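You operate a simulated robot arm through the tools that you are given. There is no shell and no other tool. Be economical: measure what you need, move in short steps, check, and stop when the job is done.

You run a simulated two-armed robot. Do the job below in one go: nothing can be reset, and whatever is moved stays where it is left.

JOB
Hold the small grey bucket on the top of the long steel table steady with one hand and put the orange-lidded jar in it with the other.

Only the result counts: the job must be done as asked and must still hold three seconds after the hand-in. Knocking over, shifting, dropping, spilling or breaking anything else fails it.

ROBOT AND FRAMES
Two 6-joint arms with two-finger grippers on one trunk, on a base that drives. Base frame: it is fixed to the floor where the robot stands at the start and does not move with it; the origin is under the middle of the robot, x ahead of it, y to its left, z up. Units: cm, degrees, N and s.
The left shoulder is at the start at [6, 14.3, 85], the right one opposite. With the tool pointing down near the work surface each hand reaches from about 32 to 72 cm from the robot's upright axis, wherever it stands, measured 20 degrees to its own side. Places, roughly: small grey bucket (22x19x15 cm) [80, -180, 80]. Payload 2.45 kg a hand.
The TCP of each hand is the grasp point between the finger pads, 2.6 cm short of the fingertips. In the tool frame z runs along the fingers and y along their closing line. Largest opening 9.6 cm; the body of the gripper starts 6.9 cm behind the TCP.
Orientation is that of the tool frame in the base frame, as a unit quaternion [x, y, z, w]. With the fingers straight down and closing along the base's y, the tool's x points along the base's -x, its y along +y and its z along -z.

CONTROLS
- The arms move only by the tool servo_tool. It takes "left_motion", "right_motion" or both (then of equal length, played together; a hand with none holds still); each is a list of rows, each an object (a shift or turn left out is 0, a gripper value left out holds the last) with "translation": the shift along the tool's x, y, z in units of 400 mm (1.0 is 400 mm), a list of three; "angular": the turn, a rotation vector about the tool's x, y, z in units of 90 degrees (1.0 is 90 degrees), a list of three; "fingers": the gripper command, from -1 (fully open) to 1 (shut), values between in proportion. In form: [{"translation": [dx, dy, dz], "angular": [rx, ry, rz], "fingers": fingers}, ...]. A call has 1 to 20 rows; each row is the pose to reach, as a shift and turn from the pose commanded when the call began, along the tool's axes at that moment. A call with a number of a shift or a turn outside -1 to 1 is refused whole. A row lasts 0.2 s, in which the tool goes at most 5 cm and 8.6 degrees; a call with a longer step from one row to the next is refused whole, and so is a gripper value outside its range. Where a pose cannot be reached the arm comes as near as it can. A force on the tool above 40 N (or 10 N above the force at the start of the call, whichever is more), or a blocked arm, ends the call early, and 0.2 s more pass. The fingers move at their own pace and stop on an object; they squeeze with about 42 N. The grip force told is the motor's: it shows also when the fingers shut on nothing. Time passes only in rows, and 0.2 s behind the last, so rows that repeat a pose let the fingers close. It gives the time, the measured TCP pose, the force on the tool (base axes), the opening and the grip force at its end, in the units of the frame above (readings bear some noise), with the torque about the TCP (base axes, N m) and any sound that the robot's microphone picked up.
- Cameras (640 x 400 px; columns grow to the right, rows downward): "scene" is now at [13.18, -3.2, 145.43]; the picture's right is [-0.42, -0.91, 0.00], its down [-0.68, 0.31, -0.67] and it looks along [0.60, -0.28, -0.75] (base axes); focal length 255 px, centre (320, 200). "left" rides on the left gripper at [8.2, -0.3, -9.8] in its tool frame; the picture's right is [0.04, 1.00, 0.00], its down [-0.73, 0.03, -0.68] and it looks along [-0.68, 0.03, 0.73] (tool axes); focal length 256 px, centre (320, 200). "right" rides on the right gripper at [8.2, 0.3, -9.8] in its tool frame; the picture's right is [-0.04, 1.00, 0.00], its down [-0.73, -0.03, -0.68] and it looks along [-0.68, -0.03, 0.73] (tool axes); focal length 256 px, centre (320, 200). There is no depth. A picture from a camera that has moved, and an enlarged one, comes with that camera's place and axes in the base frame and with its lens.
- capture(camera): a new picture of that camera. It takes no simulated time.
- lift_body(by): slides the trunk up (or, below 0, down) by that many cm; the arms and the scene camera ride with it, the base frame stays. It gives what a move gives, with no picture.
- steer(legs): drives the robot by 1 to 6 legs, each [ahead, turn to the left] in cm and degrees, along the robot's own axes; the way and the turn of a leg run together, so that a leg with both is an arc; at most 150 cm and 180 degrees a leg. The arms and the cameras ride along, it lands a little off, and it stops where it bumps. It gives what a move gives.
- pan_tilt(pan, tilt): turns the head with the scene camera to pan (to the left, within 86 degrees either way) and tilt (down, from -29 to 69), counted from straight ahead of the robot. It gives what a move gives.
- inspect(camera, box): a new picture of the part [left, top, right, bottom] of that camera's present view, enlarged. It takes no simulated time.
- job_done(): hands the job in; it is judged then, once.

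Work in short steps. Places have to be worked out from the pictures, the camera data and where the tool is seen: move nearer, look again, correct. Check each grasp and each placing, and mend what went wrong. You have 120 turns and 108 pictures in all, those below and enlarged ones among them. Open the grippers and draw the arms clear of the work before you hand the job in, unless the task says otherwise; then end with one line.

The tools are called after "Call:" as name(argument=value, ...) on one line, values as JSON. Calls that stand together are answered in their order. servo_tool: Moves the arms, as the interface text tells. Its arguments: {"type":"object","properties":{"left_motion":{"type":"array"},"right_motion":{"type":"array"}},"required":[]} The other tools are called the same way: lift_body (by) slides the trunk up or down; steer (legs) drives the base; pan_tilt (pan, tilt) turns the head that bears the scene camera; capture (camera) takes a picture; inspect (camera, box) takes an enlarged picture of a part of a camera's view; job_done () hands the job in.

At the start:

```text
t: 0.0
left_ee_pos: [43.49, 5.57, 98.91]
left_orientation: [-0.002, 1.0, 0.0, 0.0]
left_ft_force: [0.2, -0.1, 0.9]
left_torque: [-0.02, 0.01, 0.02]
left_opening: 9.62
left_gripper_force: 0.1
right_ee_pos: [35.47, -25.64, 104.38]
right_orientation: [-0.003, 1.0, 0.0, 0.0]
right_ft_force: [0.2, 0.4, 0.8]
right_torque: [0.0, 0.01, 0.01]
right_opening: 9.61
right_gripper_force: 0.1
trunk travel left (down, up): [-47.5, 11.5]
robot x, y, heading: [-0.13, 0.31, -0.1]
head pan, tilt: [-24.8, 48.2]
```

scene: 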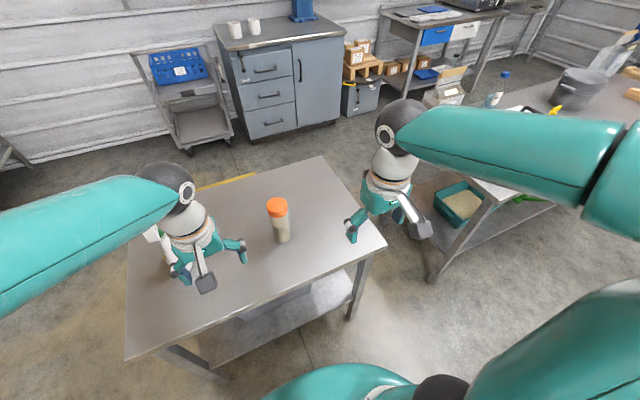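
right: 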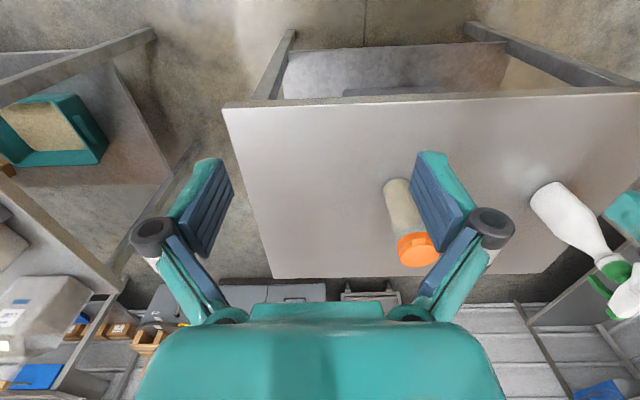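
left: 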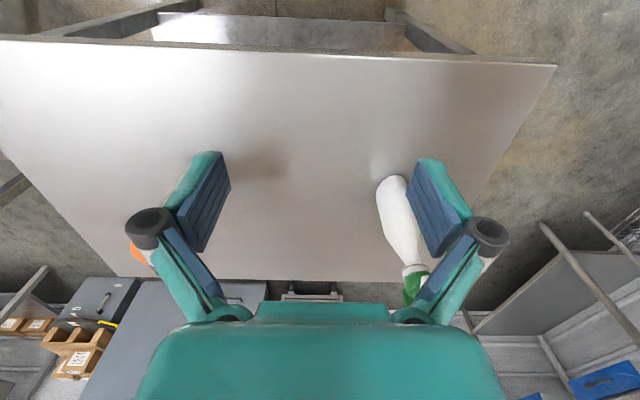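

The jar stands at about (60.8, -11.8), with its lid top near z 91 and the table top near 74. I'll look right at the long table and the bucket before choosing a plan.

Call:
pan_tilt(pan=-65, tilt=30)

Call:
capture(camera="scene")

```text
t: 1.1
left_ee_pos: [43.5, 5.53, 98.96]
left_orientation: [-0.004, 1.0, 0.0, 0.0]
left_ft_force: [0.2, -1.0, -0.1]
left_torque: [0.0, 0.0, 0.01]
left_opening: 9.59
left_gripper_force: 0.1
right_ee_pos: [35.44, -25.76, 104.49]
right_orientation: [-0.003, 1.0, 0.0, 0.0]
right_ft_force: [0.4, -0.6, 0.2]
right_torque: [0.02, -0.01, -0.03]
right_opening: 9.6
right_gripper_force: 0.0
trunk travel left (down, up): [-47.5, 11.5]
robot x, y, heading: [-0.03, 0.18, -0.0]
head pan, tilt: [-65.0, 30.0]
```

```text
104 pictures are left
camera scene: at [9.87, -8.09, 148.14], right [-0.91, -0.42, 0.0], down [-0.21, 0.45, -0.87], along [0.37, -0.78, -0.5], focal length 255 px, centre (320, 200)
```

scene: 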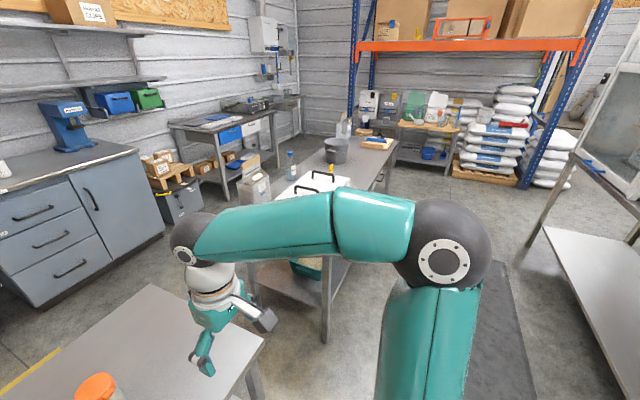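

Call:
inspect(camera="scene", box=[240, 100, 440, 225])

```text
3.20 times, centred on (340, 162) of scene
camera zoom: at [9.87, -8.09, 148.14], right [-0.91, -0.42, 0.0], down [-0.21, 0.45, -0.87], along [0.37, -0.78, -0.5], focal length 815 px, centre (256, 320)
```

zoom: 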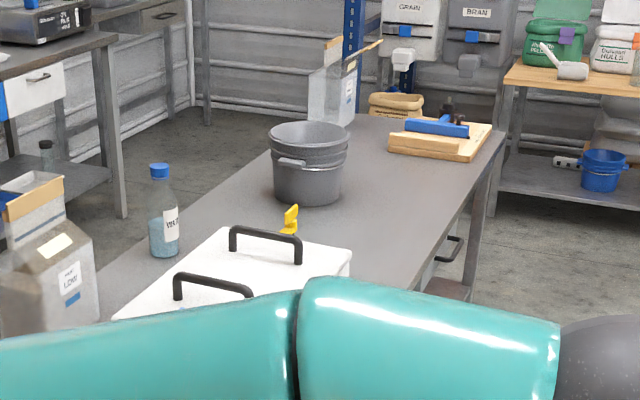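

The long table runs along -y, with its near edge at x≈43, and the bucket sits near (79, -180). I'll take the jar with the right hand first. I'm turning the head back and looking closely at the jar.

Call:
pan_tilt(pan=-12, tilt=48)

Call:
capture(camera="scene")

Call:
inspect(camera="right", box=[360, 160, 488, 290])

Call:
inspect(camera="scene", box=[180, 150, 380, 275])

```text
t: 2.3
left_ee_pos: [43.46, 5.42, 98.97]
left_orientation: [-0.003, 1.0, 0.0, 0.001]
left_ft_force: [-0.2, -0.1, 0.4]
left_torque: [-0.02, -0.02, -0.01]
left_opening: 9.6
left_gripper_force: 0.1
right_ee_pos: [35.43, -25.71, 104.41]
right_orientation: [-0.003, 1.0, 0.0, 0.0]
right_ft_force: [-0.1, 0.4, -0.1]
right_torque: [0.02, -0.02, -0.02]
right_opening: 9.6
right_gripper_force: 0.1
trunk travel left (down, up): [-47.5, 11.5]
robot x, y, heading: [0.13, 0.17, -0.2]
head pan, tilt: [-12.0, 48.0]
```

```text
102 pictures are left
camera scene: at [13.75, -1.54, 145.46], right [-0.21, -0.98, 0.0], down [-0.73, 0.16, -0.67], along [0.65, -0.14, -0.74], focal length 255 px, centre (320, 200)
```

scene: 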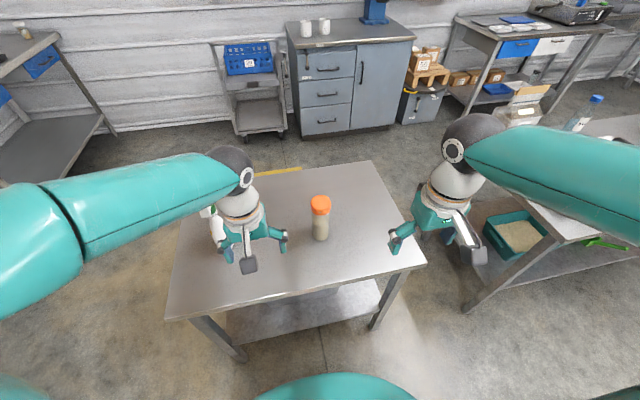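

```text
3.08 times, centred on (424, 225) of right
camera zoom: at [27.46, -25.42, 114.48], right [0.03, 1.0, 0.0], down [0.73, -0.02, 0.68], along [0.68, -0.02, -0.73], focal length 788 px, centre (0, 123)
```

zoom: 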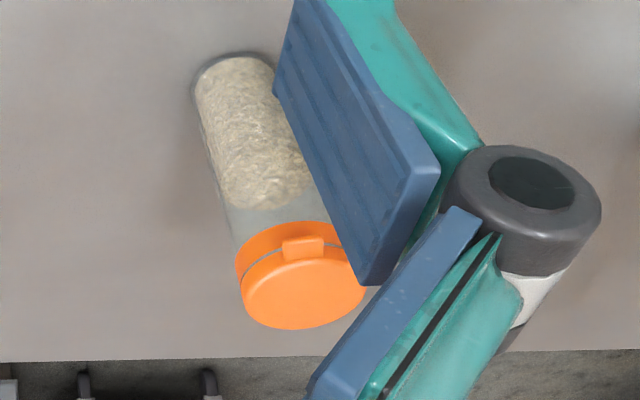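

```text
3.20 times, centred on (280, 212) of scene
camera zoom: at [13.75, -1.54, 145.46], right [-0.21, -0.98, 0.0], down [-0.73, 0.16, -0.67], along [0.65, -0.14, -0.74], focal length 815 px, centre (448, 160)
```

zoom: 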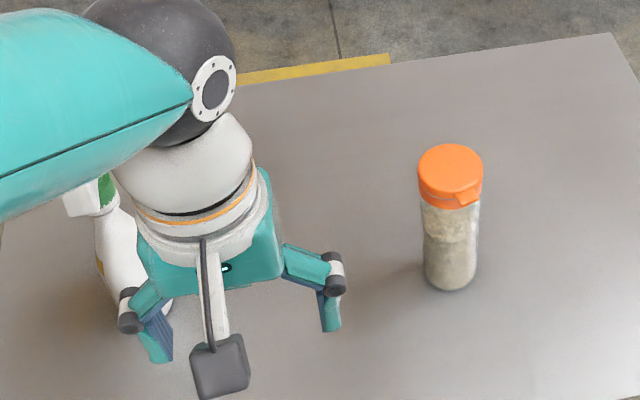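

The lid top is at about (59.9, -11.7, 92.4) and its diameter is about 6 cm. I'll move the right hand over it at its present height, then look.

Call:
servo_tool(right_motion=[{"translation": [-0.0766, 0.0438, 0], "fingers": -1}, {"translation": [-0.153, 0.0875, 0]}, {"translation": [-0.23, 0.131, 0]}, {"translation": [-0.306, 0.175, 0]}, {"translation": [-0.383, 0.219, 0]}, {"translation": [-0.46, 0.2625, 0]}, {"translation": [-0.536, 0.306, 0]}, {"translation": [-0.6125, 0.35, 0]}, {"translation": [-0.6125, 0.35, 0]}])

Call:
capture(camera="right")

Call:
inspect(camera="scene", box=[180, 130, 440, 290])

```text
t: 4.3
left_ee_pos: [43.46, 5.45, 98.95]
left_orientation: [-0.003, 1.0, 0.0, 0.0]
left_ft_force: [-0.5, 0.2, -0.1]
left_torque: [-0.04, -0.06, -0.04]
left_opening: 9.6
left_gripper_force: 0.0
right_ee_pos: [59.87, -11.5, 104.47]
right_orientation: [-0.003, 1.0, 0.0, 0.0]
right_ft_force: [0.9, -0.2, 0.0]
right_torque: [0.01, -0.05, -0.01]
right_opening: 9.6
right_gripper_force: 0.1
trunk travel left (down, up): [-47.5, 11.5]
robot x, y, heading: [0.03, -0.25, -0.2]
head pan, tilt: [-12.0, 48.0]
```

```text
99 pictures are left
camera right: at [51.9, -11.16, 114.44], right [0.03, 1.0, 0.0], down [0.73, -0.02, 0.68], along [0.68, -0.02, -0.73], focal length 256 px, centre (320, 200)
```

right: 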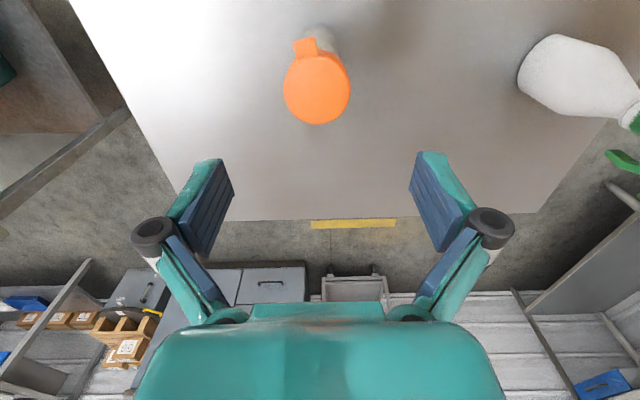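

```text
2.46 times, centred on (310, 210) of scene
camera zoom: at [13.68, -1.56, 145.47], right [-0.21, -0.98, 0.0], down [-0.73, 0.15, -0.67], along [0.65, -0.14, -0.74], focal length 627 px, centre (345, 175)
```

zoom: 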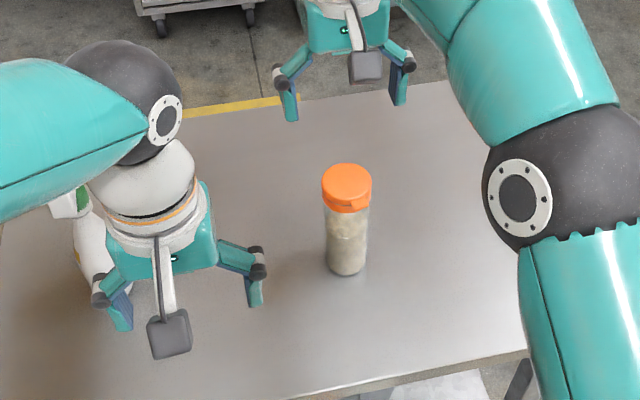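

The wrist camera puts the lid at (59.6, -11.65), centred under the hand. I'll lower to TCP z≈87 and look before closing.

Call:
servo_tool(right_motion=[{"translation": [0.003, -0.004, 0.09]}, {"translation": [0.003, -0.004, 0.18]}, {"translation": [0.003, -0.004, 0.27]}, {"translation": [0.003, -0.004, 0.35]}, {"translation": [0.003, -0.004, 0.43]}, {"translation": [0.003, -0.004, 0.43]}])

Call:
capture(camera="right")

Call:
inspect(camera="scene", box=[180, 130, 440, 290])

```text
t: 5.7
left_ee_pos: [43.54, 5.57, 98.9]
left_orientation: [-0.002, 1.0, -0.001, 0.0]
left_ft_force: [0.1, 0.0, -0.1]
left_torque: [0.0, 0.02, -0.02]
left_opening: 9.58
left_gripper_force: 0.3
right_ee_pos: [59.78, -11.77, 87.06]
right_orientation: [-0.003, 1.0, 0.001, 0.0]
right_ft_force: [0.1, -0.2, 0.1]
right_torque: [-0.01, -0.03, -0.01]
right_opening: 9.61
right_gripper_force: 0.1
trunk travel left (down, up): [-47.5, 11.5]
robot x, y, heading: [0.07, -0.03, 0.0]
head pan, tilt: [-12.0, 48.0]
```

```text
97 pictures are left
camera right: at [51.71, -11.47, 97.04], right [0.03, 1.0, 0.0], down [0.73, -0.02, 0.68], along [0.68, -0.02, -0.73], focal length 256 px, centre (320, 200)
```

right: 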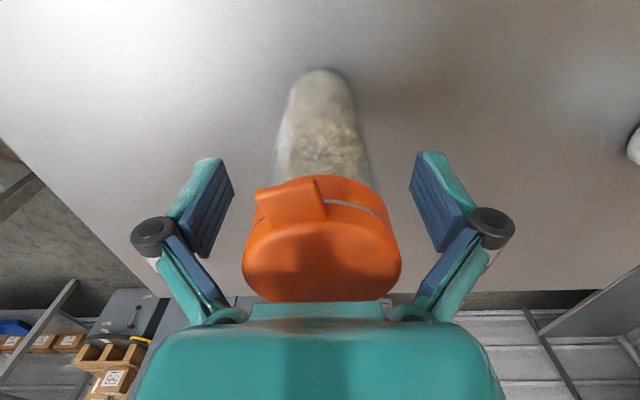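

```text
2.46 times, centred on (310, 210) of scene
camera zoom: at [13.75, -1.53, 145.46], right [-0.21, -0.98, 0.0], down [-0.73, 0.15, -0.67], along [0.65, -0.14, -0.74], focal length 627 px, centre (345, 175)
```

zoom: 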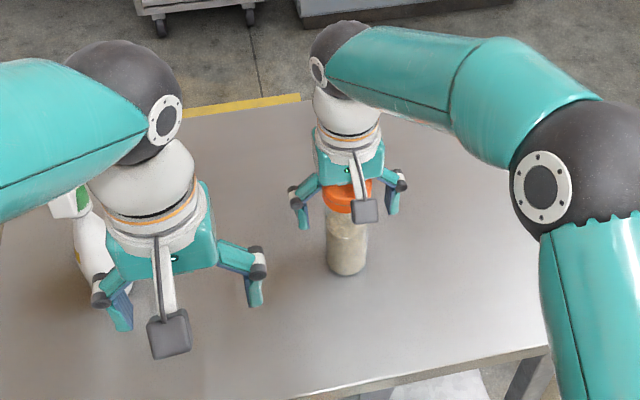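

The fingers straddle the lid and upper neck evenly. Closing now.

Call:
servo_tool(right_motion=[{"translation": [0, 0, 0], "fingers": 1}, {"translation": [0, 0, 0]}, {"translation": [0, 0, 0]}, {"translation": [0, 0, 0]}, {"translation": [0, 0, 0]}])

Call:
servo_tool(right_motion=[{"translation": [0, 0, -0.05]}, {"translation": [0, 0, -0.12]}, {"translation": [0, 0, -0.12]}])

Call:
inspect(camera="scene", box=[180, 130, 440, 290])

```text
t: 6.9
left_ee_pos: [43.55, 5.52, 98.96]
left_orientation: [-0.002, 1.0, 0.0, -0.001]
left_ft_force: [-0.8, -0.5, -0.4]
left_torque: [0.01, 0.03, 0.0]
left_opening: 9.61
left_gripper_force: 0.1
right_ee_pos: [59.83, -11.75, 87.18]
right_orientation: [-0.003, 1.0, 0.0, 0.0]
right_ft_force: [-0.4, 1.3, 1.5]
right_torque: [0.07, 0.09, -0.03]
right_opening: 5.48
right_gripper_force: 42.4
trunk travel left (down, up): [-47.5, 11.5]
robot x, y, heading: [0.08, -0.29, -0.0]
head pan, tilt: [-12.0, 48.0]
```

```text
t: 7.7
left_ee_pos: [43.59, 5.49, 98.89]
left_orientation: [-0.003, 1.0, -0.001, -0.001]
left_ft_force: [0.7, 0.6, -0.8]
left_torque: [-0.02, 0.02, -0.01]
left_opening: 9.6
left_gripper_force: 0.1
right_ee_pos: [59.76, -11.72, 91.96]
right_orientation: [-0.003, 1.0, -0.001, -0.001]
right_ft_force: [-0.2, -0.1, -2.0]
right_torque: [0.0, 0.01, 0.0]
right_opening: 5.45
right_gripper_force: 41.5
trunk travel left (down, up): [-47.5, 11.5]
robot x, y, heading: [0.2, -0.09, -0.2]
head pan, tilt: [-12.0, 48.0]
```

```text
2.46 times, centred on (310, 210) of scene
camera zoom: at [13.83, -1.54, 145.45], right [-0.21, -0.98, 0.0], down [-0.73, 0.15, -0.67], along [0.65, -0.14, -0.74], focal length 627 px, centre (345, 175)
```

zoom: 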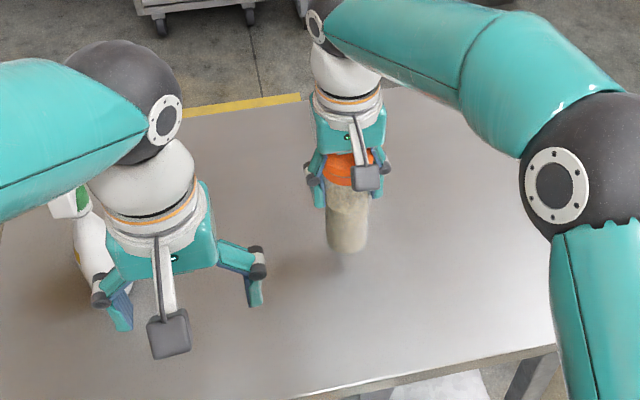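

The jar is gripped (opening 5.45 cm) and off the table. I'll raise it, draw both hands in, lift the trunk, and look around and behind before driving.

Call:
servo_tool(right_motion=[{"translation": [0, 0, -0.1]}, {"translation": [0, 0, -0.2]}, {"translation": [0.1, -0.05, -0.25]}, {"translation": [0.2, -0.1, -0.25]}, {"translation": [0.3, -0.15, -0.25]}, {"translation": [0.4, -0.2, -0.25]}, {"translation": [0.5, -0.25, -0.25]}, {"translation": [0.5, -0.25, -0.25]}], left_motion=[{"translation": [0, 0, -0.05]}, {"translation": [0, 0, -0.1]}, {"translation": [0.05, 0.02, -0.1]}, {"translation": [0.1, 0.05, -0.1]}, {"translation": [0.1, 0.1, -0.1]}, {"translation": [0.1, 0.15, -0.1]}, {"translation": [0.1, 0.15, -0.1]}, {"translation": [0.1, 0.15, -0.1]}])

Call:
lift_body(by=11)

Call:
pan_tilt(pan=-86, tilt=35)

Call:
capture(camera="scene")

Call:
pan_tilt(pan=86, tilt=35)

Call:
capture(camera="scene")

```text
t: 9.5
left_ee_pos: [39.54, 11.48, 102.79]
left_orientation: [-0.003, 1.0, 0.001, 0.001]
left_ft_force: [0.4, 0.0, 1.0]
left_torque: [0.0, 0.04, -0.03]
left_opening: 9.61
left_gripper_force: 0.1
right_ee_pos: [40.07, -21.9, 102.37]
right_orientation: [-0.003, 1.0, 0.0, 0.0]
right_ft_force: [-0.3, -0.7, -2.7]
right_torque: [-0.01, 0.02, 0.01]
right_opening: 5.46
right_gripper_force: 42.1
trunk travel left (down, up): [-47.5, 11.5]
robot x, y, heading: [-0.13, -0.17, -0.2]
head pan, tilt: [-12.0, 48.0]
```

```text
t: 10.9
left_ee_pos: [39.54, 11.52, 113.87]
left_orientation: [-0.003, 1.0, 0.0, 0.0]
left_ft_force: [0.1, 0.7, 0.5]
left_torque: [0.01, -0.01, -0.03]
left_opening: 9.6
left_gripper_force: 0.0
right_ee_pos: [39.99, -21.85, 113.39]
right_orientation: [-0.004, 1.0, 0.0, 0.0]
right_ft_force: [-0.7, -0.5, -1.9]
right_torque: [-0.02, 0.01, 0.03]
right_opening: 5.46
right_gripper_force: 42.4
trunk travel left (down, up): [-58.5, 0.5]
robot x, y, heading: [0.01, 0.2, -0.1]
head pan, tilt: [-12.0, 48.0]
```

```text
t: 12.4
left_ee_pos: [39.41, 11.47, 113.87]
left_orientation: [-0.003, 1.0, 0.0, 0.0]
left_ft_force: [0.2, 0.2, -0.3]
left_torque: [0.0, -0.01, -0.02]
left_opening: 9.58
left_gripper_force: 0.1
right_ee_pos: [39.92, -21.97, 113.43]
right_orientation: [-0.002, 1.0, 0.0, 0.0]
right_ft_force: [0.3, 0.4, -2.1]
right_torque: [0.01, 0.03, 0.02]
right_opening: 5.44
right_gripper_force: 42.0
trunk travel left (down, up): [-58.5, 0.5]
robot x, y, heading: [0.1, 0.12, 0.1]
head pan, tilt: [-85.9, 35.0]
```

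```text
94 pictures are left
camera scene: at [6.69, -8.68, 158.36], right [-1.0, -0.07, 0.0], down [-0.04, 0.57, -0.82], along [0.06, -0.82, -0.57], focal length 255 px, centre (320, 200)
```

scene: 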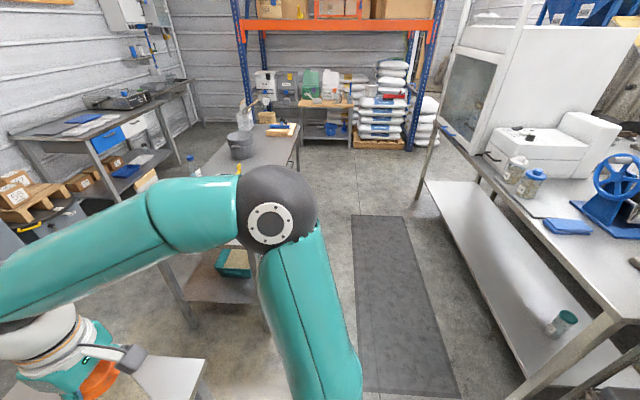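

```text
t: 15.0
left_ee_pos: [39.43, 11.45, 113.89]
left_orientation: [-0.002, 1.0, 0.0, -0.001]
left_ft_force: [0.2, 0.1, -0.1]
left_torque: [0.01, 0.02, 0.0]
left_opening: 9.58
left_gripper_force: 0.0
right_ee_pos: [40.02, -21.99, 113.49]
right_orientation: [-0.003, 1.0, 0.0, 0.0]
right_ft_force: [1.3, 0.0, -3.2]
right_torque: [0.02, -0.02, 0.0]
right_opening: 5.47
right_gripper_force: 41.4
trunk travel left (down, up): [-58.5, 0.5]
robot x, y, heading: [0.03, 0.08, -0.1]
head pan, tilt: [85.9, 35.0]
```

```text
93 pictures are left
camera scene: at [6.69, 8.88, 158.36], right [1.0, -0.07, 0.0], down [-0.04, -0.57, -0.82], along [0.06, 0.82, -0.57], focal length 255 px, centre (320, 200)
```

scene: 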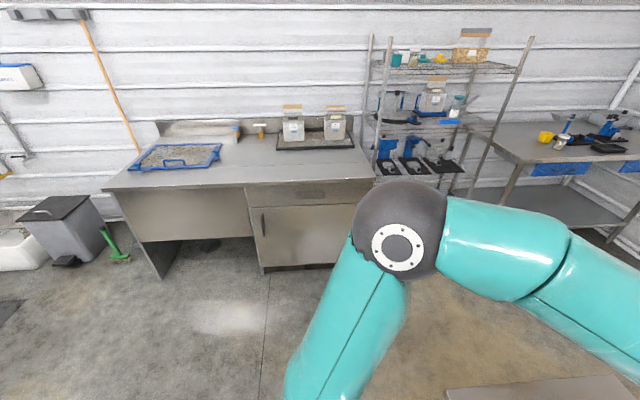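

The aisle between the long table (edge x≈43) and the bench behind (edge x≈-83) is clear. I'll back up 20 cm, turn right, drive down the aisle about 180 cm, and turn back to face the table.

Call:
steer(legs=[[-20, 0], [0, -90]])

Call:
steer(legs=[[100, 0], [79, 0]])

Call:
steer(legs=[[0, 90]])

Call:
pan_tilt(pan=0, tilt=40)

Call:
capture(camera="scene")

```text
t: 20.1
left_ee_pos: [-1.1, -36.92, 114.11]
left_orientation: [0.629, 0.777, 0.001, 0.001]
left_ft_force: [-1.1, -1.0, 0.3]
left_torque: [0.03, -0.04, 0.01]
left_opening: 9.59
left_gripper_force: 0.1
right_ee_pos: [-33.66, -44.1, 113.32]
right_orientation: [0.63, 0.777, 0.003, -0.001]
right_ft_force: [-0.6, -0.2, -2.3]
right_torque: [0.0, -0.06, 0.01]
right_opening: 5.43
right_gripper_force: 41.9
trunk travel left (down, up): [-58.5, 0.5]
robot x, y, heading: [-15.48, 0.63, -80.0]
head pan, tilt: [85.9, 35.0]
stopped in leg 2: the robot was blocked; the commanded pose is now the measured one
```

```text
t: 29.4
left_ee_pos: [35.82, -213.43, 113.93]
left_orientation: [0.611, 0.792, -0.001, 0.0]
left_ft_force: [-0.1, -0.1, -0.1]
left_torque: [-0.02, 0.04, -0.01]
left_opening: 9.6
left_gripper_force: 0.0
right_ee_pos: [3.58, -222.22, 113.37]
right_orientation: [0.612, 0.791, 0.001, -0.001]
right_ft_force: [1.2, 0.3, -1.5]
right_torque: [0.0, 0.02, 0.0]
right_opening: 5.44
right_gripper_force: 42.3
trunk travel left (down, up): [-58.5, 0.5]
robot x, y, heading: [19.5, -177.04, -77.5]
head pan, tilt: [85.9, 35.0]
```

```text
t: 33.3
left_ee_pos: [59.66, -168.19, 114.08]
left_orientation: [-0.024, 1.0, -0.002, 0.0]
left_ft_force: [0.0, 1.0, -0.6]
left_torque: [-0.05, 0.03, -0.02]
left_opening: 9.62
left_gripper_force: 0.1
right_ee_pos: [61.4, -201.51, 113.68]
right_orientation: [-0.025, 1.0, -0.001, -0.002]
right_ft_force: [0.4, 0.2, -1.3]
right_torque: [-0.08, -0.01, 0.04]
right_opening: 5.42
right_gripper_force: 42.0
trunk travel left (down, up): [-58.5, 0.5]
robot x, y, heading: [19.94, -181.82, 2.1]
head pan, tilt: [85.9, 35.0]
stopped in leg 1: the robot was blocked; the commanded pose is now the measured one
```

```text
t: 34.9
left_ee_pos: [59.73, -168.54, 114.15]
left_orientation: [-0.024, 1.0, 0.0, 0.0]
left_ft_force: [0.4, 0.1, 0.2]
left_torque: [0.02, -0.01, 0.01]
left_opening: 9.6
left_gripper_force: 0.0
right_ee_pos: [61.43, -201.88, 113.61]
right_orientation: [-0.023, 1.0, 0.0, -0.001]
right_ft_force: [0.4, -1.0, -2.3]
right_torque: [-0.02, 0.03, -0.05]
right_opening: 5.41
right_gripper_force: 42.4
trunk travel left (down, up): [-58.5, 0.5]
robot x, y, heading: [20.07, -181.87, 2.2]
head pan, tilt: [0.0, 40.0]
```

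```text
92 pictures are left
camera scene: at [34.7, -181.14, 157.6], right [0.04, -1.0, 0.0], down [-0.64, -0.02, -0.77], along [0.77, 0.03, -0.64], focal length 255 px, centre (320, 200)
```

scene: 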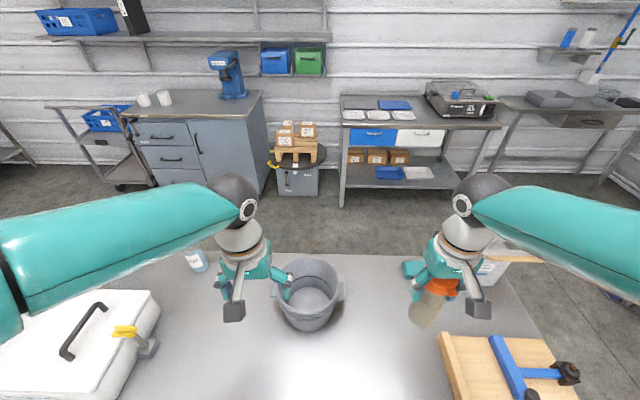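

The base was blocked twice while turning, but it now stands at (20, -182) facing the table with the bucket in front. I'll check the bucket closely, and look back at the first table to see that nothing there was disturbed.

Call:
inspect(camera="scene", box=[210, 220, 402, 340])

Call:
capture(camera="left")

Call:
capture(camera="right")

Call:
pan_tilt(pan=80, tilt=30)

Call:
capture(camera="scene")

```text
3.33 times, centred on (306, 280) of scene
camera zoom: at [34.7, -181.14, 157.6], right [0.04, -1.0, 0.0], down [-0.64, -0.02, -0.77], along [0.77, 0.03, -0.64], focal length 849 px, centre (367, -67)
```

zoom: 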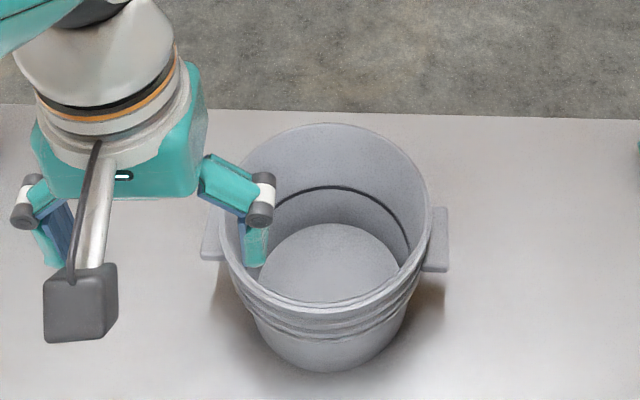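

```text
90 pictures are left
camera left: at [51.57, -169.27, 123.97], right [-0.09, 1.0, 0.0], down [0.73, 0.06, 0.68], along [0.68, 0.06, -0.73], focal length 256 px, centre (320, 200)
```

left: 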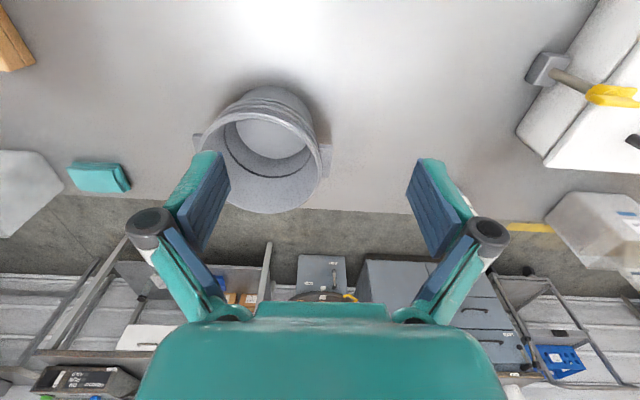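

```text
89 pictures are left
camera right: at [53.42, -201.89, 123.57], right [-0.01, 1.0, 0.0], down [0.74, 0.01, 0.68], along [0.68, 0.0, -0.74], focal length 256 px, centre (320, 200)
```

right: 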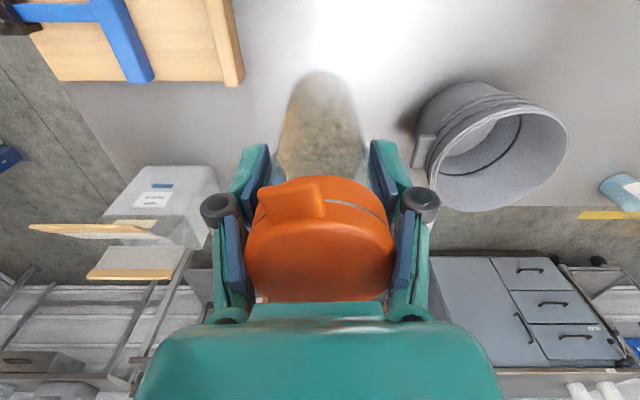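

```text
t: 36.4
left_ee_pos: [59.56, -168.56, 114.05]
left_orientation: [-0.024, 1.0, 0.0, 0.0]
left_ft_force: [0.1, 0.8, -0.3]
left_torque: [0.02, 0.03, -0.03]
left_opening: 9.6
left_gripper_force: 0.0
right_ee_pos: [61.57, -201.81, 113.57]
right_orientation: [-0.024, 1.0, -0.001, 0.0]
right_ft_force: [0.0, 0.0, -1.9]
right_torque: [-0.02, 0.0, 0.0]
right_opening: 5.45
right_gripper_force: 41.9
trunk travel left (down, up): [-58.5, 0.5]
robot x, y, heading: [20.18, -181.69, 2.2]
head pan, tilt: [80.0, 30.0]
```

```text
88 pictures are left
camera scene: at [27.44, -172.51, 159.14], right [0.99, -0.14, 0.0], down [-0.07, -0.5, -0.87], along [0.12, 0.86, -0.5], focal length 255 px, centre (320, 200)
```

scene: 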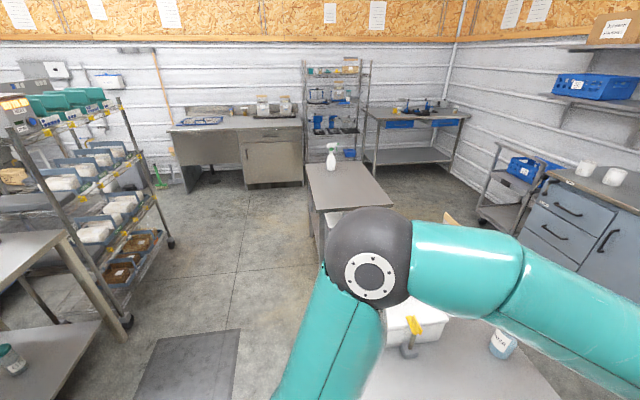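

The first table and its bottle are undisturbed. The bucket rim is centred at about (77, -175.9, 90.6) with a diameter near 18.6, and it has ears on the ±y sides. I'll hold its near rim, so I lower the trunk 7 cm and turn the left tool about 100° so its fingers close along x with its camera away to the left.

Call:
lift_body(by=-7)

Call:
servo_tool(left_motion=[{"angular": [0, 0, 0.09]}, {"angular": [0, 0, 0.18]}, {"angular": [0, 0, 0.27]}, {"angular": [0, 0, 0.36]}, {"angular": [0, 0, 0.45]}, {"angular": [0, 0, 0.54]}, {"angular": [0, 0, 0.63]}, {"angular": [0, 0, 0.72]}, {"angular": [0, 0, 0.81]}, {"angular": [0, 0, 0.9]}, {"angular": [0, 0, 0.99]}, {"angular": [0, 0, 1.0]}, {"angular": [0, 0, 1.0]}])

Call:
pan_tilt(pan=0, tilt=48)

Call:
capture(camera="scene")

```text
t: 37.5
left_ee_pos: [59.71, -168.65, 107.08]
left_orientation: [-0.023, 1.0, 0.001, 0.0]
left_ft_force: [0.5, 0.6, 0.0]
left_torque: [-0.01, -0.03, -0.01]
left_opening: 9.62
left_gripper_force: 0.0
right_ee_pos: [61.68, -201.81, 106.51]
right_orientation: [-0.024, 1.0, 0.0, -0.001]
right_ft_force: [-0.1, -0.4, -0.7]
right_torque: [-0.02, 0.02, 0.03]
right_opening: 5.41
right_gripper_force: 41.3
trunk travel left (down, up): [-51.5, 7.5]
robot x, y, heading: [19.89, -182.1, 2.2]
head pan, tilt: [80.0, 30.0]
```

```text
t: 40.3
left_ee_pos: [59.6, -168.57, 107.25]
left_orientation: [0.69, 0.723, 0.0, 0.0]
left_ft_force: [0.2, 0.4, -0.4]
left_torque: [-0.02, 0.01, 0.03]
left_opening: 9.6
left_gripper_force: 0.0
right_ee_pos: [61.47, -201.76, 106.59]
right_orientation: [-0.023, 1.0, 0.001, -0.001]
right_ft_force: [1.1, 0.1, -2.4]
right_torque: [0.01, 0.02, -0.01]
right_opening: 5.44
right_gripper_force: 41.8
trunk travel left (down, up): [-51.5, 7.5]
robot x, y, heading: [19.95, -181.85, 2.3]
head pan, tilt: [80.0, 30.0]
```

```text
t: 41.8
left_ee_pos: [59.63, -168.5, 107.18]
left_orientation: [0.691, 0.723, 0.0, -0.001]
left_ft_force: [0.1, 0.0, -0.2]
left_torque: [0.0, 0.03, 0.01]
left_opening: 9.58
left_gripper_force: 0.1
right_ee_pos: [61.49, -201.87, 106.56]
right_orientation: [-0.024, 1.0, 0.0, -0.001]
right_ft_force: [0.4, -0.7, -1.3]
right_torque: [-0.01, 0.01, 0.01]
right_opening: 5.43
right_gripper_force: 42.5
trunk travel left (down, up): [-51.5, 7.5]
robot x, y, heading: [20.07, -181.21, 2.1]
head pan, tilt: [0.0, 48.0]
```

```text
87 pictures are left
camera scene: at [34.07, -181.17, 149.46], right [0.04, -1.0, 0.0], down [-0.74, -0.03, -0.67], along [0.67, 0.03, -0.74], focal length 255 px, centre (320, 200)
```

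scene: 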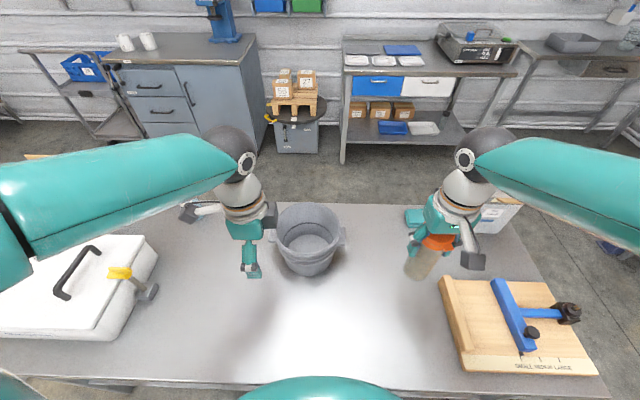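

The left tool now closes along x. I'll move it over the near-left rim point (68.6, -172) at about z 98, turn it 15° more so it is radial, and check with its camera.

Call:
servo_tool(left_motion=[{"translation": [-0.033, 0.073, 0.0], "angular": [0, 0, 0.08]}, {"translation": [-0.066, 0.147, 0.0], "angular": [0, 0, 0.16]}, {"translation": [-0.098, 0.2205, 0.0], "angular": [0, 0, 0.17]}, {"translation": [-0.098, 0.2205, 0.08], "angular": [0, 0, 0.17]}, {"translation": [-0.098, 0.2205, 0.16], "angular": [0, 0, 0.17]}, {"translation": [-0.098, 0.2205, 0.23], "angular": [0, 0, 0.17]}, {"translation": [-0.098, 0.2205, 0.23], "angular": [0, 0, 0.17]}])

Call:
capture(camera="left")

Call:
inspect(camera="scene", box=[200, 170, 400, 295])

Call:
capture(camera="right")

```text
t: 43.4
left_ee_pos: [68.6, -171.91, 97.97]
left_orientation: [0.781, 0.625, 0.0, 0.0]
left_ft_force: [0.0, -0.2, 0.6]
left_torque: [0.02, 0.0, 0.02]
left_opening: 9.62
left_gripper_force: 0.1
right_ee_pos: [61.46, -201.91, 106.63]
right_orientation: [-0.023, 1.0, 0.0, -0.001]
right_ft_force: [0.3, -0.2, -1.4]
right_torque: [-0.03, -0.03, -0.01]
right_opening: 5.43
right_gripper_force: 42.0
trunk travel left (down, up): [-51.5, 7.5]
robot x, y, heading: [19.61, -181.88, 1.9]
head pan, tilt: [0.0, 48.0]
```

```text
86 pictures are left
camera left: at [70.11, -163.94, 107.81], right [0.98, -0.18, 0.0], down [-0.13, -0.72, 0.68], along [-0.12, -0.67, -0.73], focal length 256 px, centre (320, 200)
```

left: 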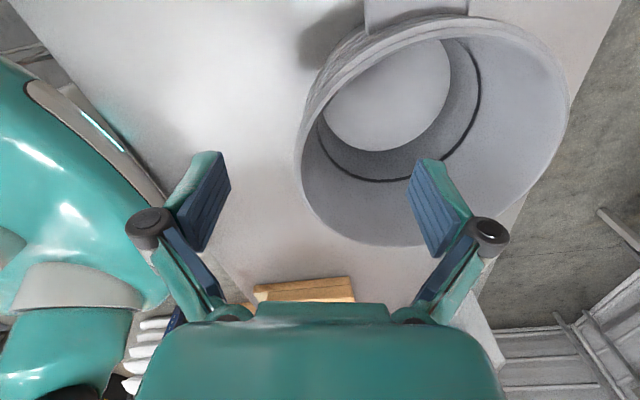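

```text
3.20 times, centred on (300, 232) of scene
camera zoom: at [34.07, -181.18, 149.46], right [0.04, -1.0, 0.0], down [-0.74, -0.03, -0.67], along [0.67, 0.03, -0.74], focal length 815 px, centre (384, 96)
```

zoom: 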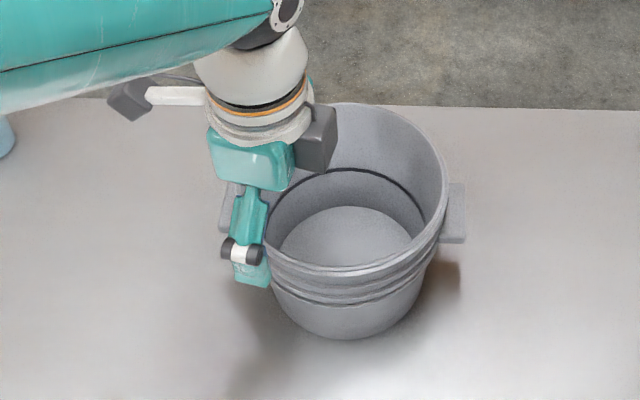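

```text
84 pictures are left
camera right: at [53.41, -201.9, 116.57], right [-0.01, 1.0, 0.0], down [0.74, 0.01, 0.68], along [0.68, 0.0, -0.74], focal length 256 px, centre (320, 200)
```

right: 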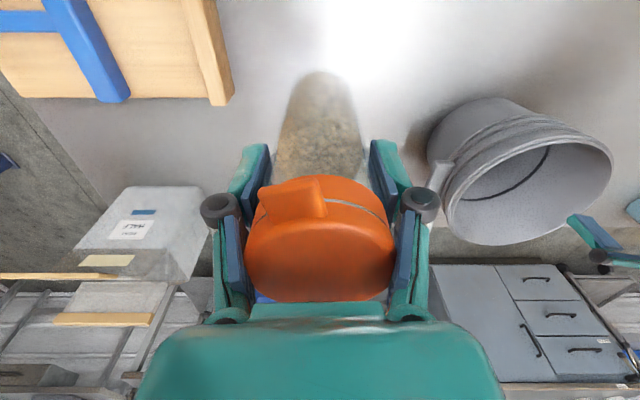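

The wrist view puts the rim wall slightly outward (-x) of the tool's centre line. I'll zoom in for the exact offset.

Call:
inspect(camera="left", box=[180, 40, 460, 215])

```text
2.29 times, centred on (320, 128) of left
camera zoom: at [70.11, -163.94, 107.81], right [0.98, -0.18, 0.0], down [-0.13, -0.72, 0.68], along [-0.12, -0.67, -0.73], focal length 585 px, centre (320, 366)
```

zoom: 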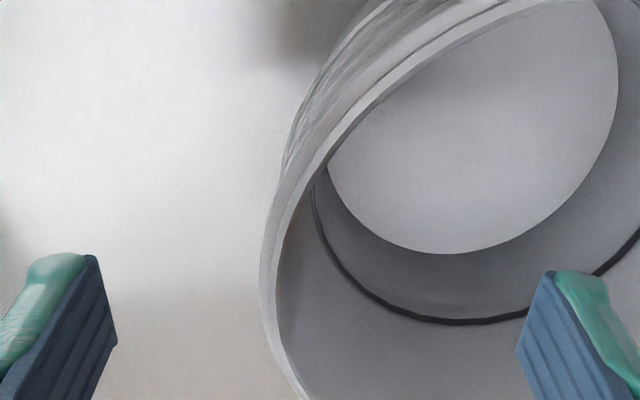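

The wall is about 0.4 cm outward, and the radial line needs some 15–20° more turn. I'll correct that and look again.

Call:
servo_tool(left_motion=[{"translation": [0, -0.011, 0], "angular": [0, 0, 0.09]}, {"translation": [0, -0.011, 0], "angular": [0, 0, 0.18]}, {"translation": [0, -0.011, 0.05], "angular": [0, 0, 0.18]}, {"translation": [0, -0.011, 0.05], "angular": [0, 0, 0.18]}])

Call:
inspect(camera="left", box=[180, 40, 460, 215])

```text
t: 44.4
left_ee_pos: [68.14, -172.04, 95.92]
left_orientation: [0.862, 0.508, 0.0, 0.0]
left_ft_force: [0.1, -0.5, -0.4]
left_torque: [0.01, 0.01, -0.02]
left_opening: 9.64
left_gripper_force: 0.1
right_ee_pos: [61.52, -201.93, 106.55]
right_orientation: [-0.024, 1.0, 0.0, -0.001]
right_ft_force: [0.0, -0.8, -1.5]
right_torque: [0.0, -0.01, -0.02]
right_opening: 5.41
right_gripper_force: 41.8
trunk travel left (down, up): [-51.5, 7.5]
robot x, y, heading: [20.21, -181.87, 2.2]
head pan, tilt: [0.0, 48.0]
```

```text
2.29 times, centred on (320, 128) of left
camera zoom: at [71.84, -164.72, 105.78], right [0.89, -0.45, 0.0], down [-0.33, -0.66, 0.68], along [-0.3, -0.61, -0.73], focal length 585 px, centre (320, 366)
```

zoom: 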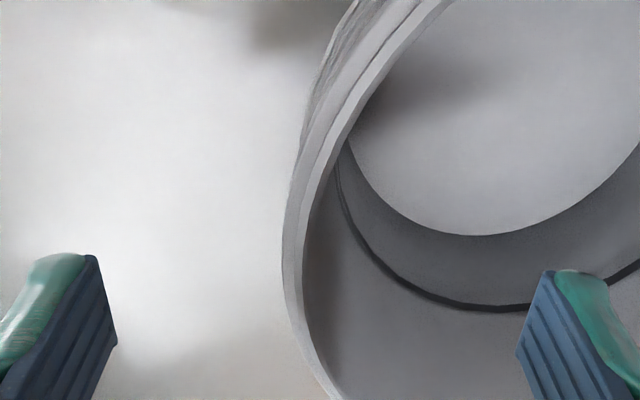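

The wall is nearly centred, still 0.45 cm outward. I'll correct and descend over the rim to TCP z≈89.

Call:
servo_tool(left_motion=[{"translation": [0, -0.012, 0.03]}, {"translation": [0, -0.012, 0.07]}, {"translation": [0, -0.012, 0.11]}, {"translation": [0, -0.012, 0.14]}, {"translation": [0, -0.012, 0.17]}, {"translation": [0, -0.012, 0.17]}])

Call:
capture(camera="left")

Call:
inspect(camera="scene", box=[200, 170, 400, 295])

```text
t: 45.8
left_ee_pos: [67.67, -171.81, 89.01]
left_orientation: [0.861, 0.508, 0.0, -0.001]
left_ft_force: [0.8, -0.4, 0.1]
left_torque: [-0.03, -0.04, 0.01]
left_opening: 9.59
left_gripper_force: 0.0
right_ee_pos: [61.53, -201.9, 106.61]
right_orientation: [-0.024, 1.0, 0.0, -0.001]
right_ft_force: [-0.4, 0.0, -1.9]
right_torque: [0.01, -0.01, 0.0]
right_opening: 5.42
right_gripper_force: 42.0
trunk travel left (down, up): [-51.5, 7.5]
robot x, y, heading: [20.19, -181.89, 2.2]
head pan, tilt: [0.0, 48.0]
```

```text
81 pictures are left
camera left: at [71.45, -164.51, 98.91], right [0.89, -0.45, 0.0], down [-0.33, -0.66, 0.68], along [-0.3, -0.61, -0.73], focal length 256 px, centre (320, 200)
```

left: 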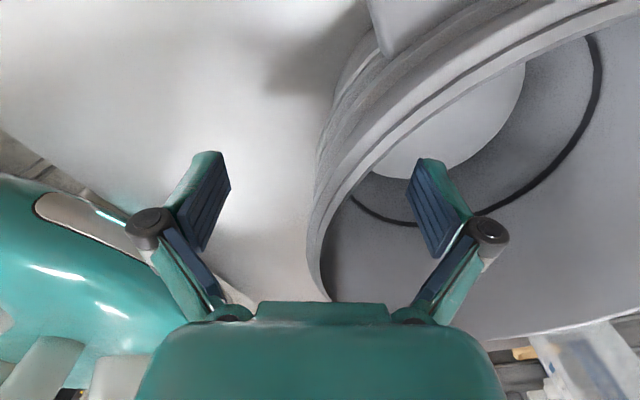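

```text
3.20 times, centred on (300, 232) of scene
camera zoom: at [34.07, -181.17, 149.46], right [0.04, -1.0, 0.0], down [-0.74, -0.03, -0.67], along [0.67, 0.03, -0.74], focal length 815 px, centre (384, 96)
```

zoom: 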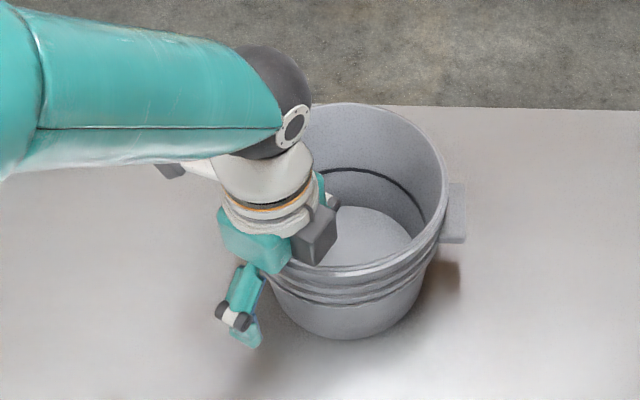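

The rim wall is between the pads. I'll shift 0.3 cm inward and close the left hand on it.

Call:
servo_tool(left_motion=[{"translation": [0, 0.008, 0]}, {"translation": [0, 0.008, 0], "fingers": 1}, {"translation": [0, 0.008, 0]}, {"translation": [0, 0.008, 0]}, {"translation": [0, 0.008, 0]}, {"translation": [0, 0.008, 0]}, {"translation": [0, 0.008, 0]}, {"translation": [0, 0.008, 0]}])

Call:
capture(camera="left")

Call:
inspect(camera="scene", box=[200, 170, 400, 295])

```text
t: 47.6
left_ee_pos: [68.11, -172.09, 89.22]
left_orientation: [0.861, 0.508, 0.0, 0.0]
left_ft_force: [3.1, -2.9, 7.9]
left_torque: [-0.26, -1.69, -0.36]
left_opening: 0.62
left_gripper_force: 34.3
right_ee_pos: [61.5, -201.89, 106.59]
right_orientation: [-0.024, 1.0, 0.0, -0.001]
right_ft_force: [1.1, -0.3, -1.4]
right_torque: [-0.04, 0.05, -0.02]
right_opening: 5.41
right_gripper_force: 42.7
trunk travel left (down, up): [-51.5, 7.5]
robot x, y, heading: [19.96, -182.1, 2.2]
head pan, tilt: [0.0, 48.0]
```

```text
79 pictures are left
camera left: at [71.78, -164.67, 99.02], right [0.89, -0.45, 0.0], down [-0.33, -0.66, 0.68], along [-0.3, -0.61, -0.73], focal length 256 px, centre (320, 200)
```

left: 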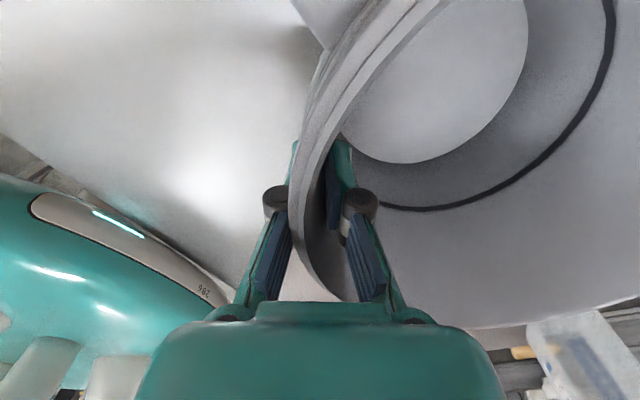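

```text
3.20 times, centred on (300, 232) of scene
camera zoom: at [34.03, -181.22, 149.47], right [0.04, -1.0, 0.0], down [-0.74, -0.03, -0.67], along [0.67, 0.03, -0.74], focal length 815 px, centre (384, 96)
```

zoom: 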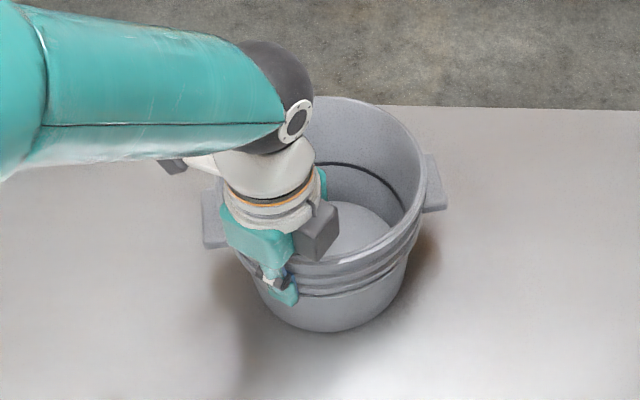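

The left hand grips the rim firmly. The bucket turned a little and its floor centre is now at about (76.2, -175.6). I'll turn the right hand 90° so its camera points away to the right, and raise the jar 4 cm.

Call:
servo_tool(right_motion=[{"translation": [0, 0, -0.05], "angular": [0, 0, -0.09]}, {"translation": [0, 0, -0.1], "angular": [0, 0, -0.18]}, {"translation": [0, 0, -0.1], "angular": [0, 0, -0.27]}, {"translation": [0, 0, -0.1], "angular": [0, 0, -0.36]}, {"translation": [0, 0, -0.1], "angular": [0, 0, -0.45]}, {"translation": [0, 0, -0.1], "angular": [0, 0, -0.54]}, {"translation": [0, 0, -0.1], "angular": [0, 0, -0.63]}, {"translation": [0, 0, -0.1], "angular": [0, 0, -0.72]}, {"translation": [0, 0, -0.1], "angular": [0, 0, -0.81]}, {"translation": [0, 0, -0.1], "angular": [0, 0, -0.9]}, {"translation": [0, 0, -0.1], "angular": [0, 0, -0.97]}, {"translation": [0, 0, -0.1], "angular": [0, 0, -0.97]}])

Call:
capture(camera="right")

Call:
capture(camera="scene")

```text
t: 50.2
left_ee_pos: [67.98, -172.07, 89.06]
left_orientation: [0.861, 0.509, 0.0, 0.0]
left_ft_force: [1.0, -2.7, 6.6]
left_torque: [-0.3, -1.09, -0.4]
left_opening: 0.65
left_gripper_force: 34.1
right_ee_pos: [61.49, -201.79, 110.57]
right_orientation: [0.708, -0.707, 0.0, 0.0]
right_ft_force: [-0.2, 0.2, -2.5]
right_torque: [-0.02, -0.01, 0.0]
right_opening: 5.45
right_gripper_force: 41.9
trunk travel left (down, up): [-51.5, 7.5]
robot x, y, heading: [20.26, -181.74, 2.3]
head pan, tilt: [0.0, 48.0]
```

```text
77 pictures are left
camera right: at [61.25, -209.94, 120.55], right [-1.0, 0.04, 0.0], down [0.03, 0.73, 0.68], along [0.02, 0.68, -0.73], focal length 256 px, centre (320, 200)
```

right: 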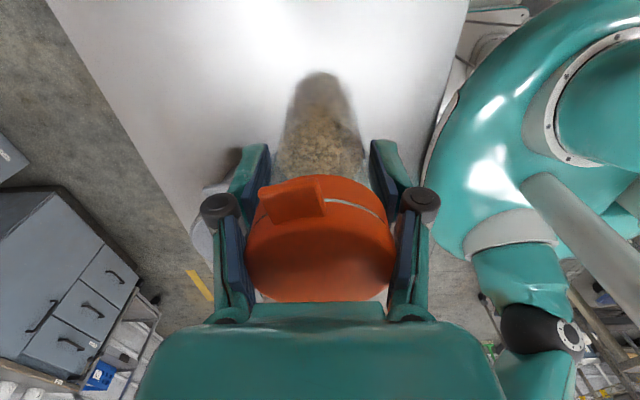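

```text
76 pictures are left
camera scene: at [34.02, -181.21, 149.46], right [0.04, -1.0, 0.0], down [-0.74, -0.03, -0.67], along [0.67, 0.03, -0.74], focal length 255 px, centre (320, 200)
```

scene: 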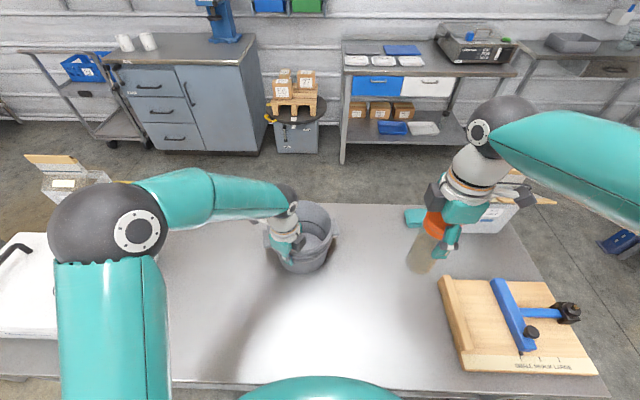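

Jar bottom is at about z 97, above the rim. I'll carry it over the bucket, aiming at (79, -178.2), at this height.

Call:
servo_tool(right_motion=[{"translation": [-0.06, -0.08, 0]}, {"translation": [-0.12, -0.16, 0]}, {"translation": [-0.18, -0.24, 0]}, {"translation": [-0.24, -0.32, 0]}, {"translation": [-0.3, -0.4, 0]}, {"translation": [-0.38, -0.4375, 0]}, {"translation": [-0.45, -0.4375, 0]}, {"translation": [-0.52, -0.4375, 0]}, {"translation": [-0.59, -0.4375, 0]}, {"translation": [-0.59, -0.4375, 0]}])

Call:
capture(camera="right")

Call:
inspect(camera="scene", box=[200, 130, 440, 280])

Call:
capture(camera="left")

```text
t: 52.4
left_ee_pos: [68.08, -172.12, 89.1]
left_orientation: [0.861, 0.508, 0.0, -0.001]
left_ft_force: [-1.2, -0.8, 8.3]
left_torque: [-0.25, -1.28, -0.25]
left_opening: 0.62
left_gripper_force: 34.2
right_ee_pos: [77.67, -178.81, 109.75]
right_orientation: [-0.707, 0.707, 0.001, -0.001]
right_ft_force: [-0.1, -0.2, -1.8]
right_torque: [0.02, 0.06, 0.0]
right_opening: 5.43
right_gripper_force: 41.8
right hand out of reach, approached as far as the arm can: row 8, 9, 10
trunk travel left (down, up): [-51.5, 7.5]
robot x, y, heading: [20.58, -181.95, 1.9]
head pan, tilt: [0.0, 48.0]
```

```text
75 pictures are left
camera right: at [77.39, -186.87, 119.84], right [-1.0, 0.04, 0.0], down [0.03, 0.73, 0.68], along [0.03, 0.68, -0.73], focal length 256 px, centre (320, 200)
```

right: 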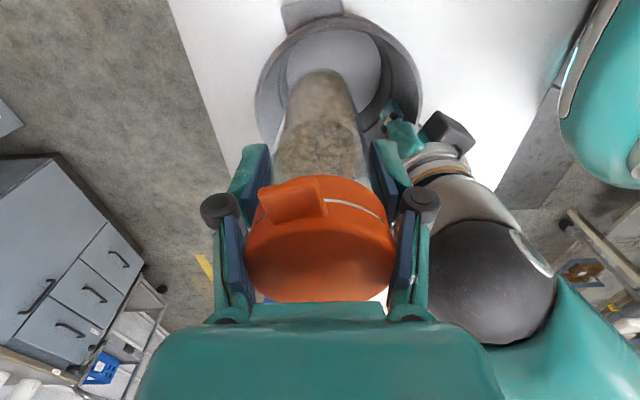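

```text
2.67 times, centred on (320, 205) of scene
camera zoom: at [34.03, -181.24, 149.46], right [0.04, -1.0, 0.0], down [-0.74, -0.03, -0.67], along [0.67, 0.03, -0.74], focal length 679 px, centre (320, 187)
```

zoom: 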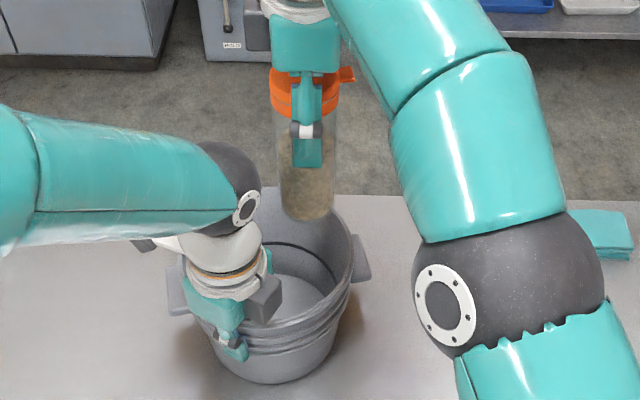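

```text
73 pictures are left
camera left: at [71.74, -164.68, 98.98], right [0.89, -0.45, 0.0], down [-0.33, -0.66, 0.68], along [-0.3, -0.61, -0.73], focal length 256 px, centre (320, 200)
```

left: 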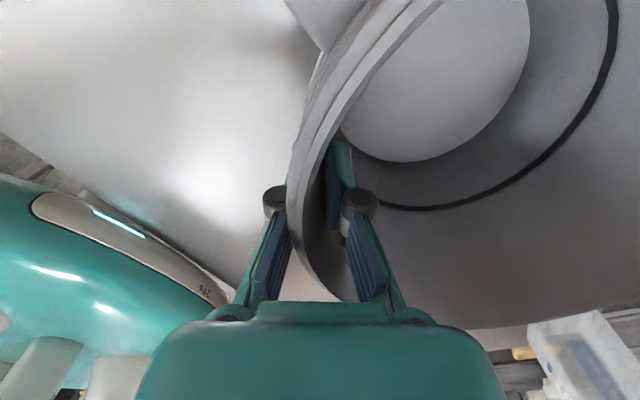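

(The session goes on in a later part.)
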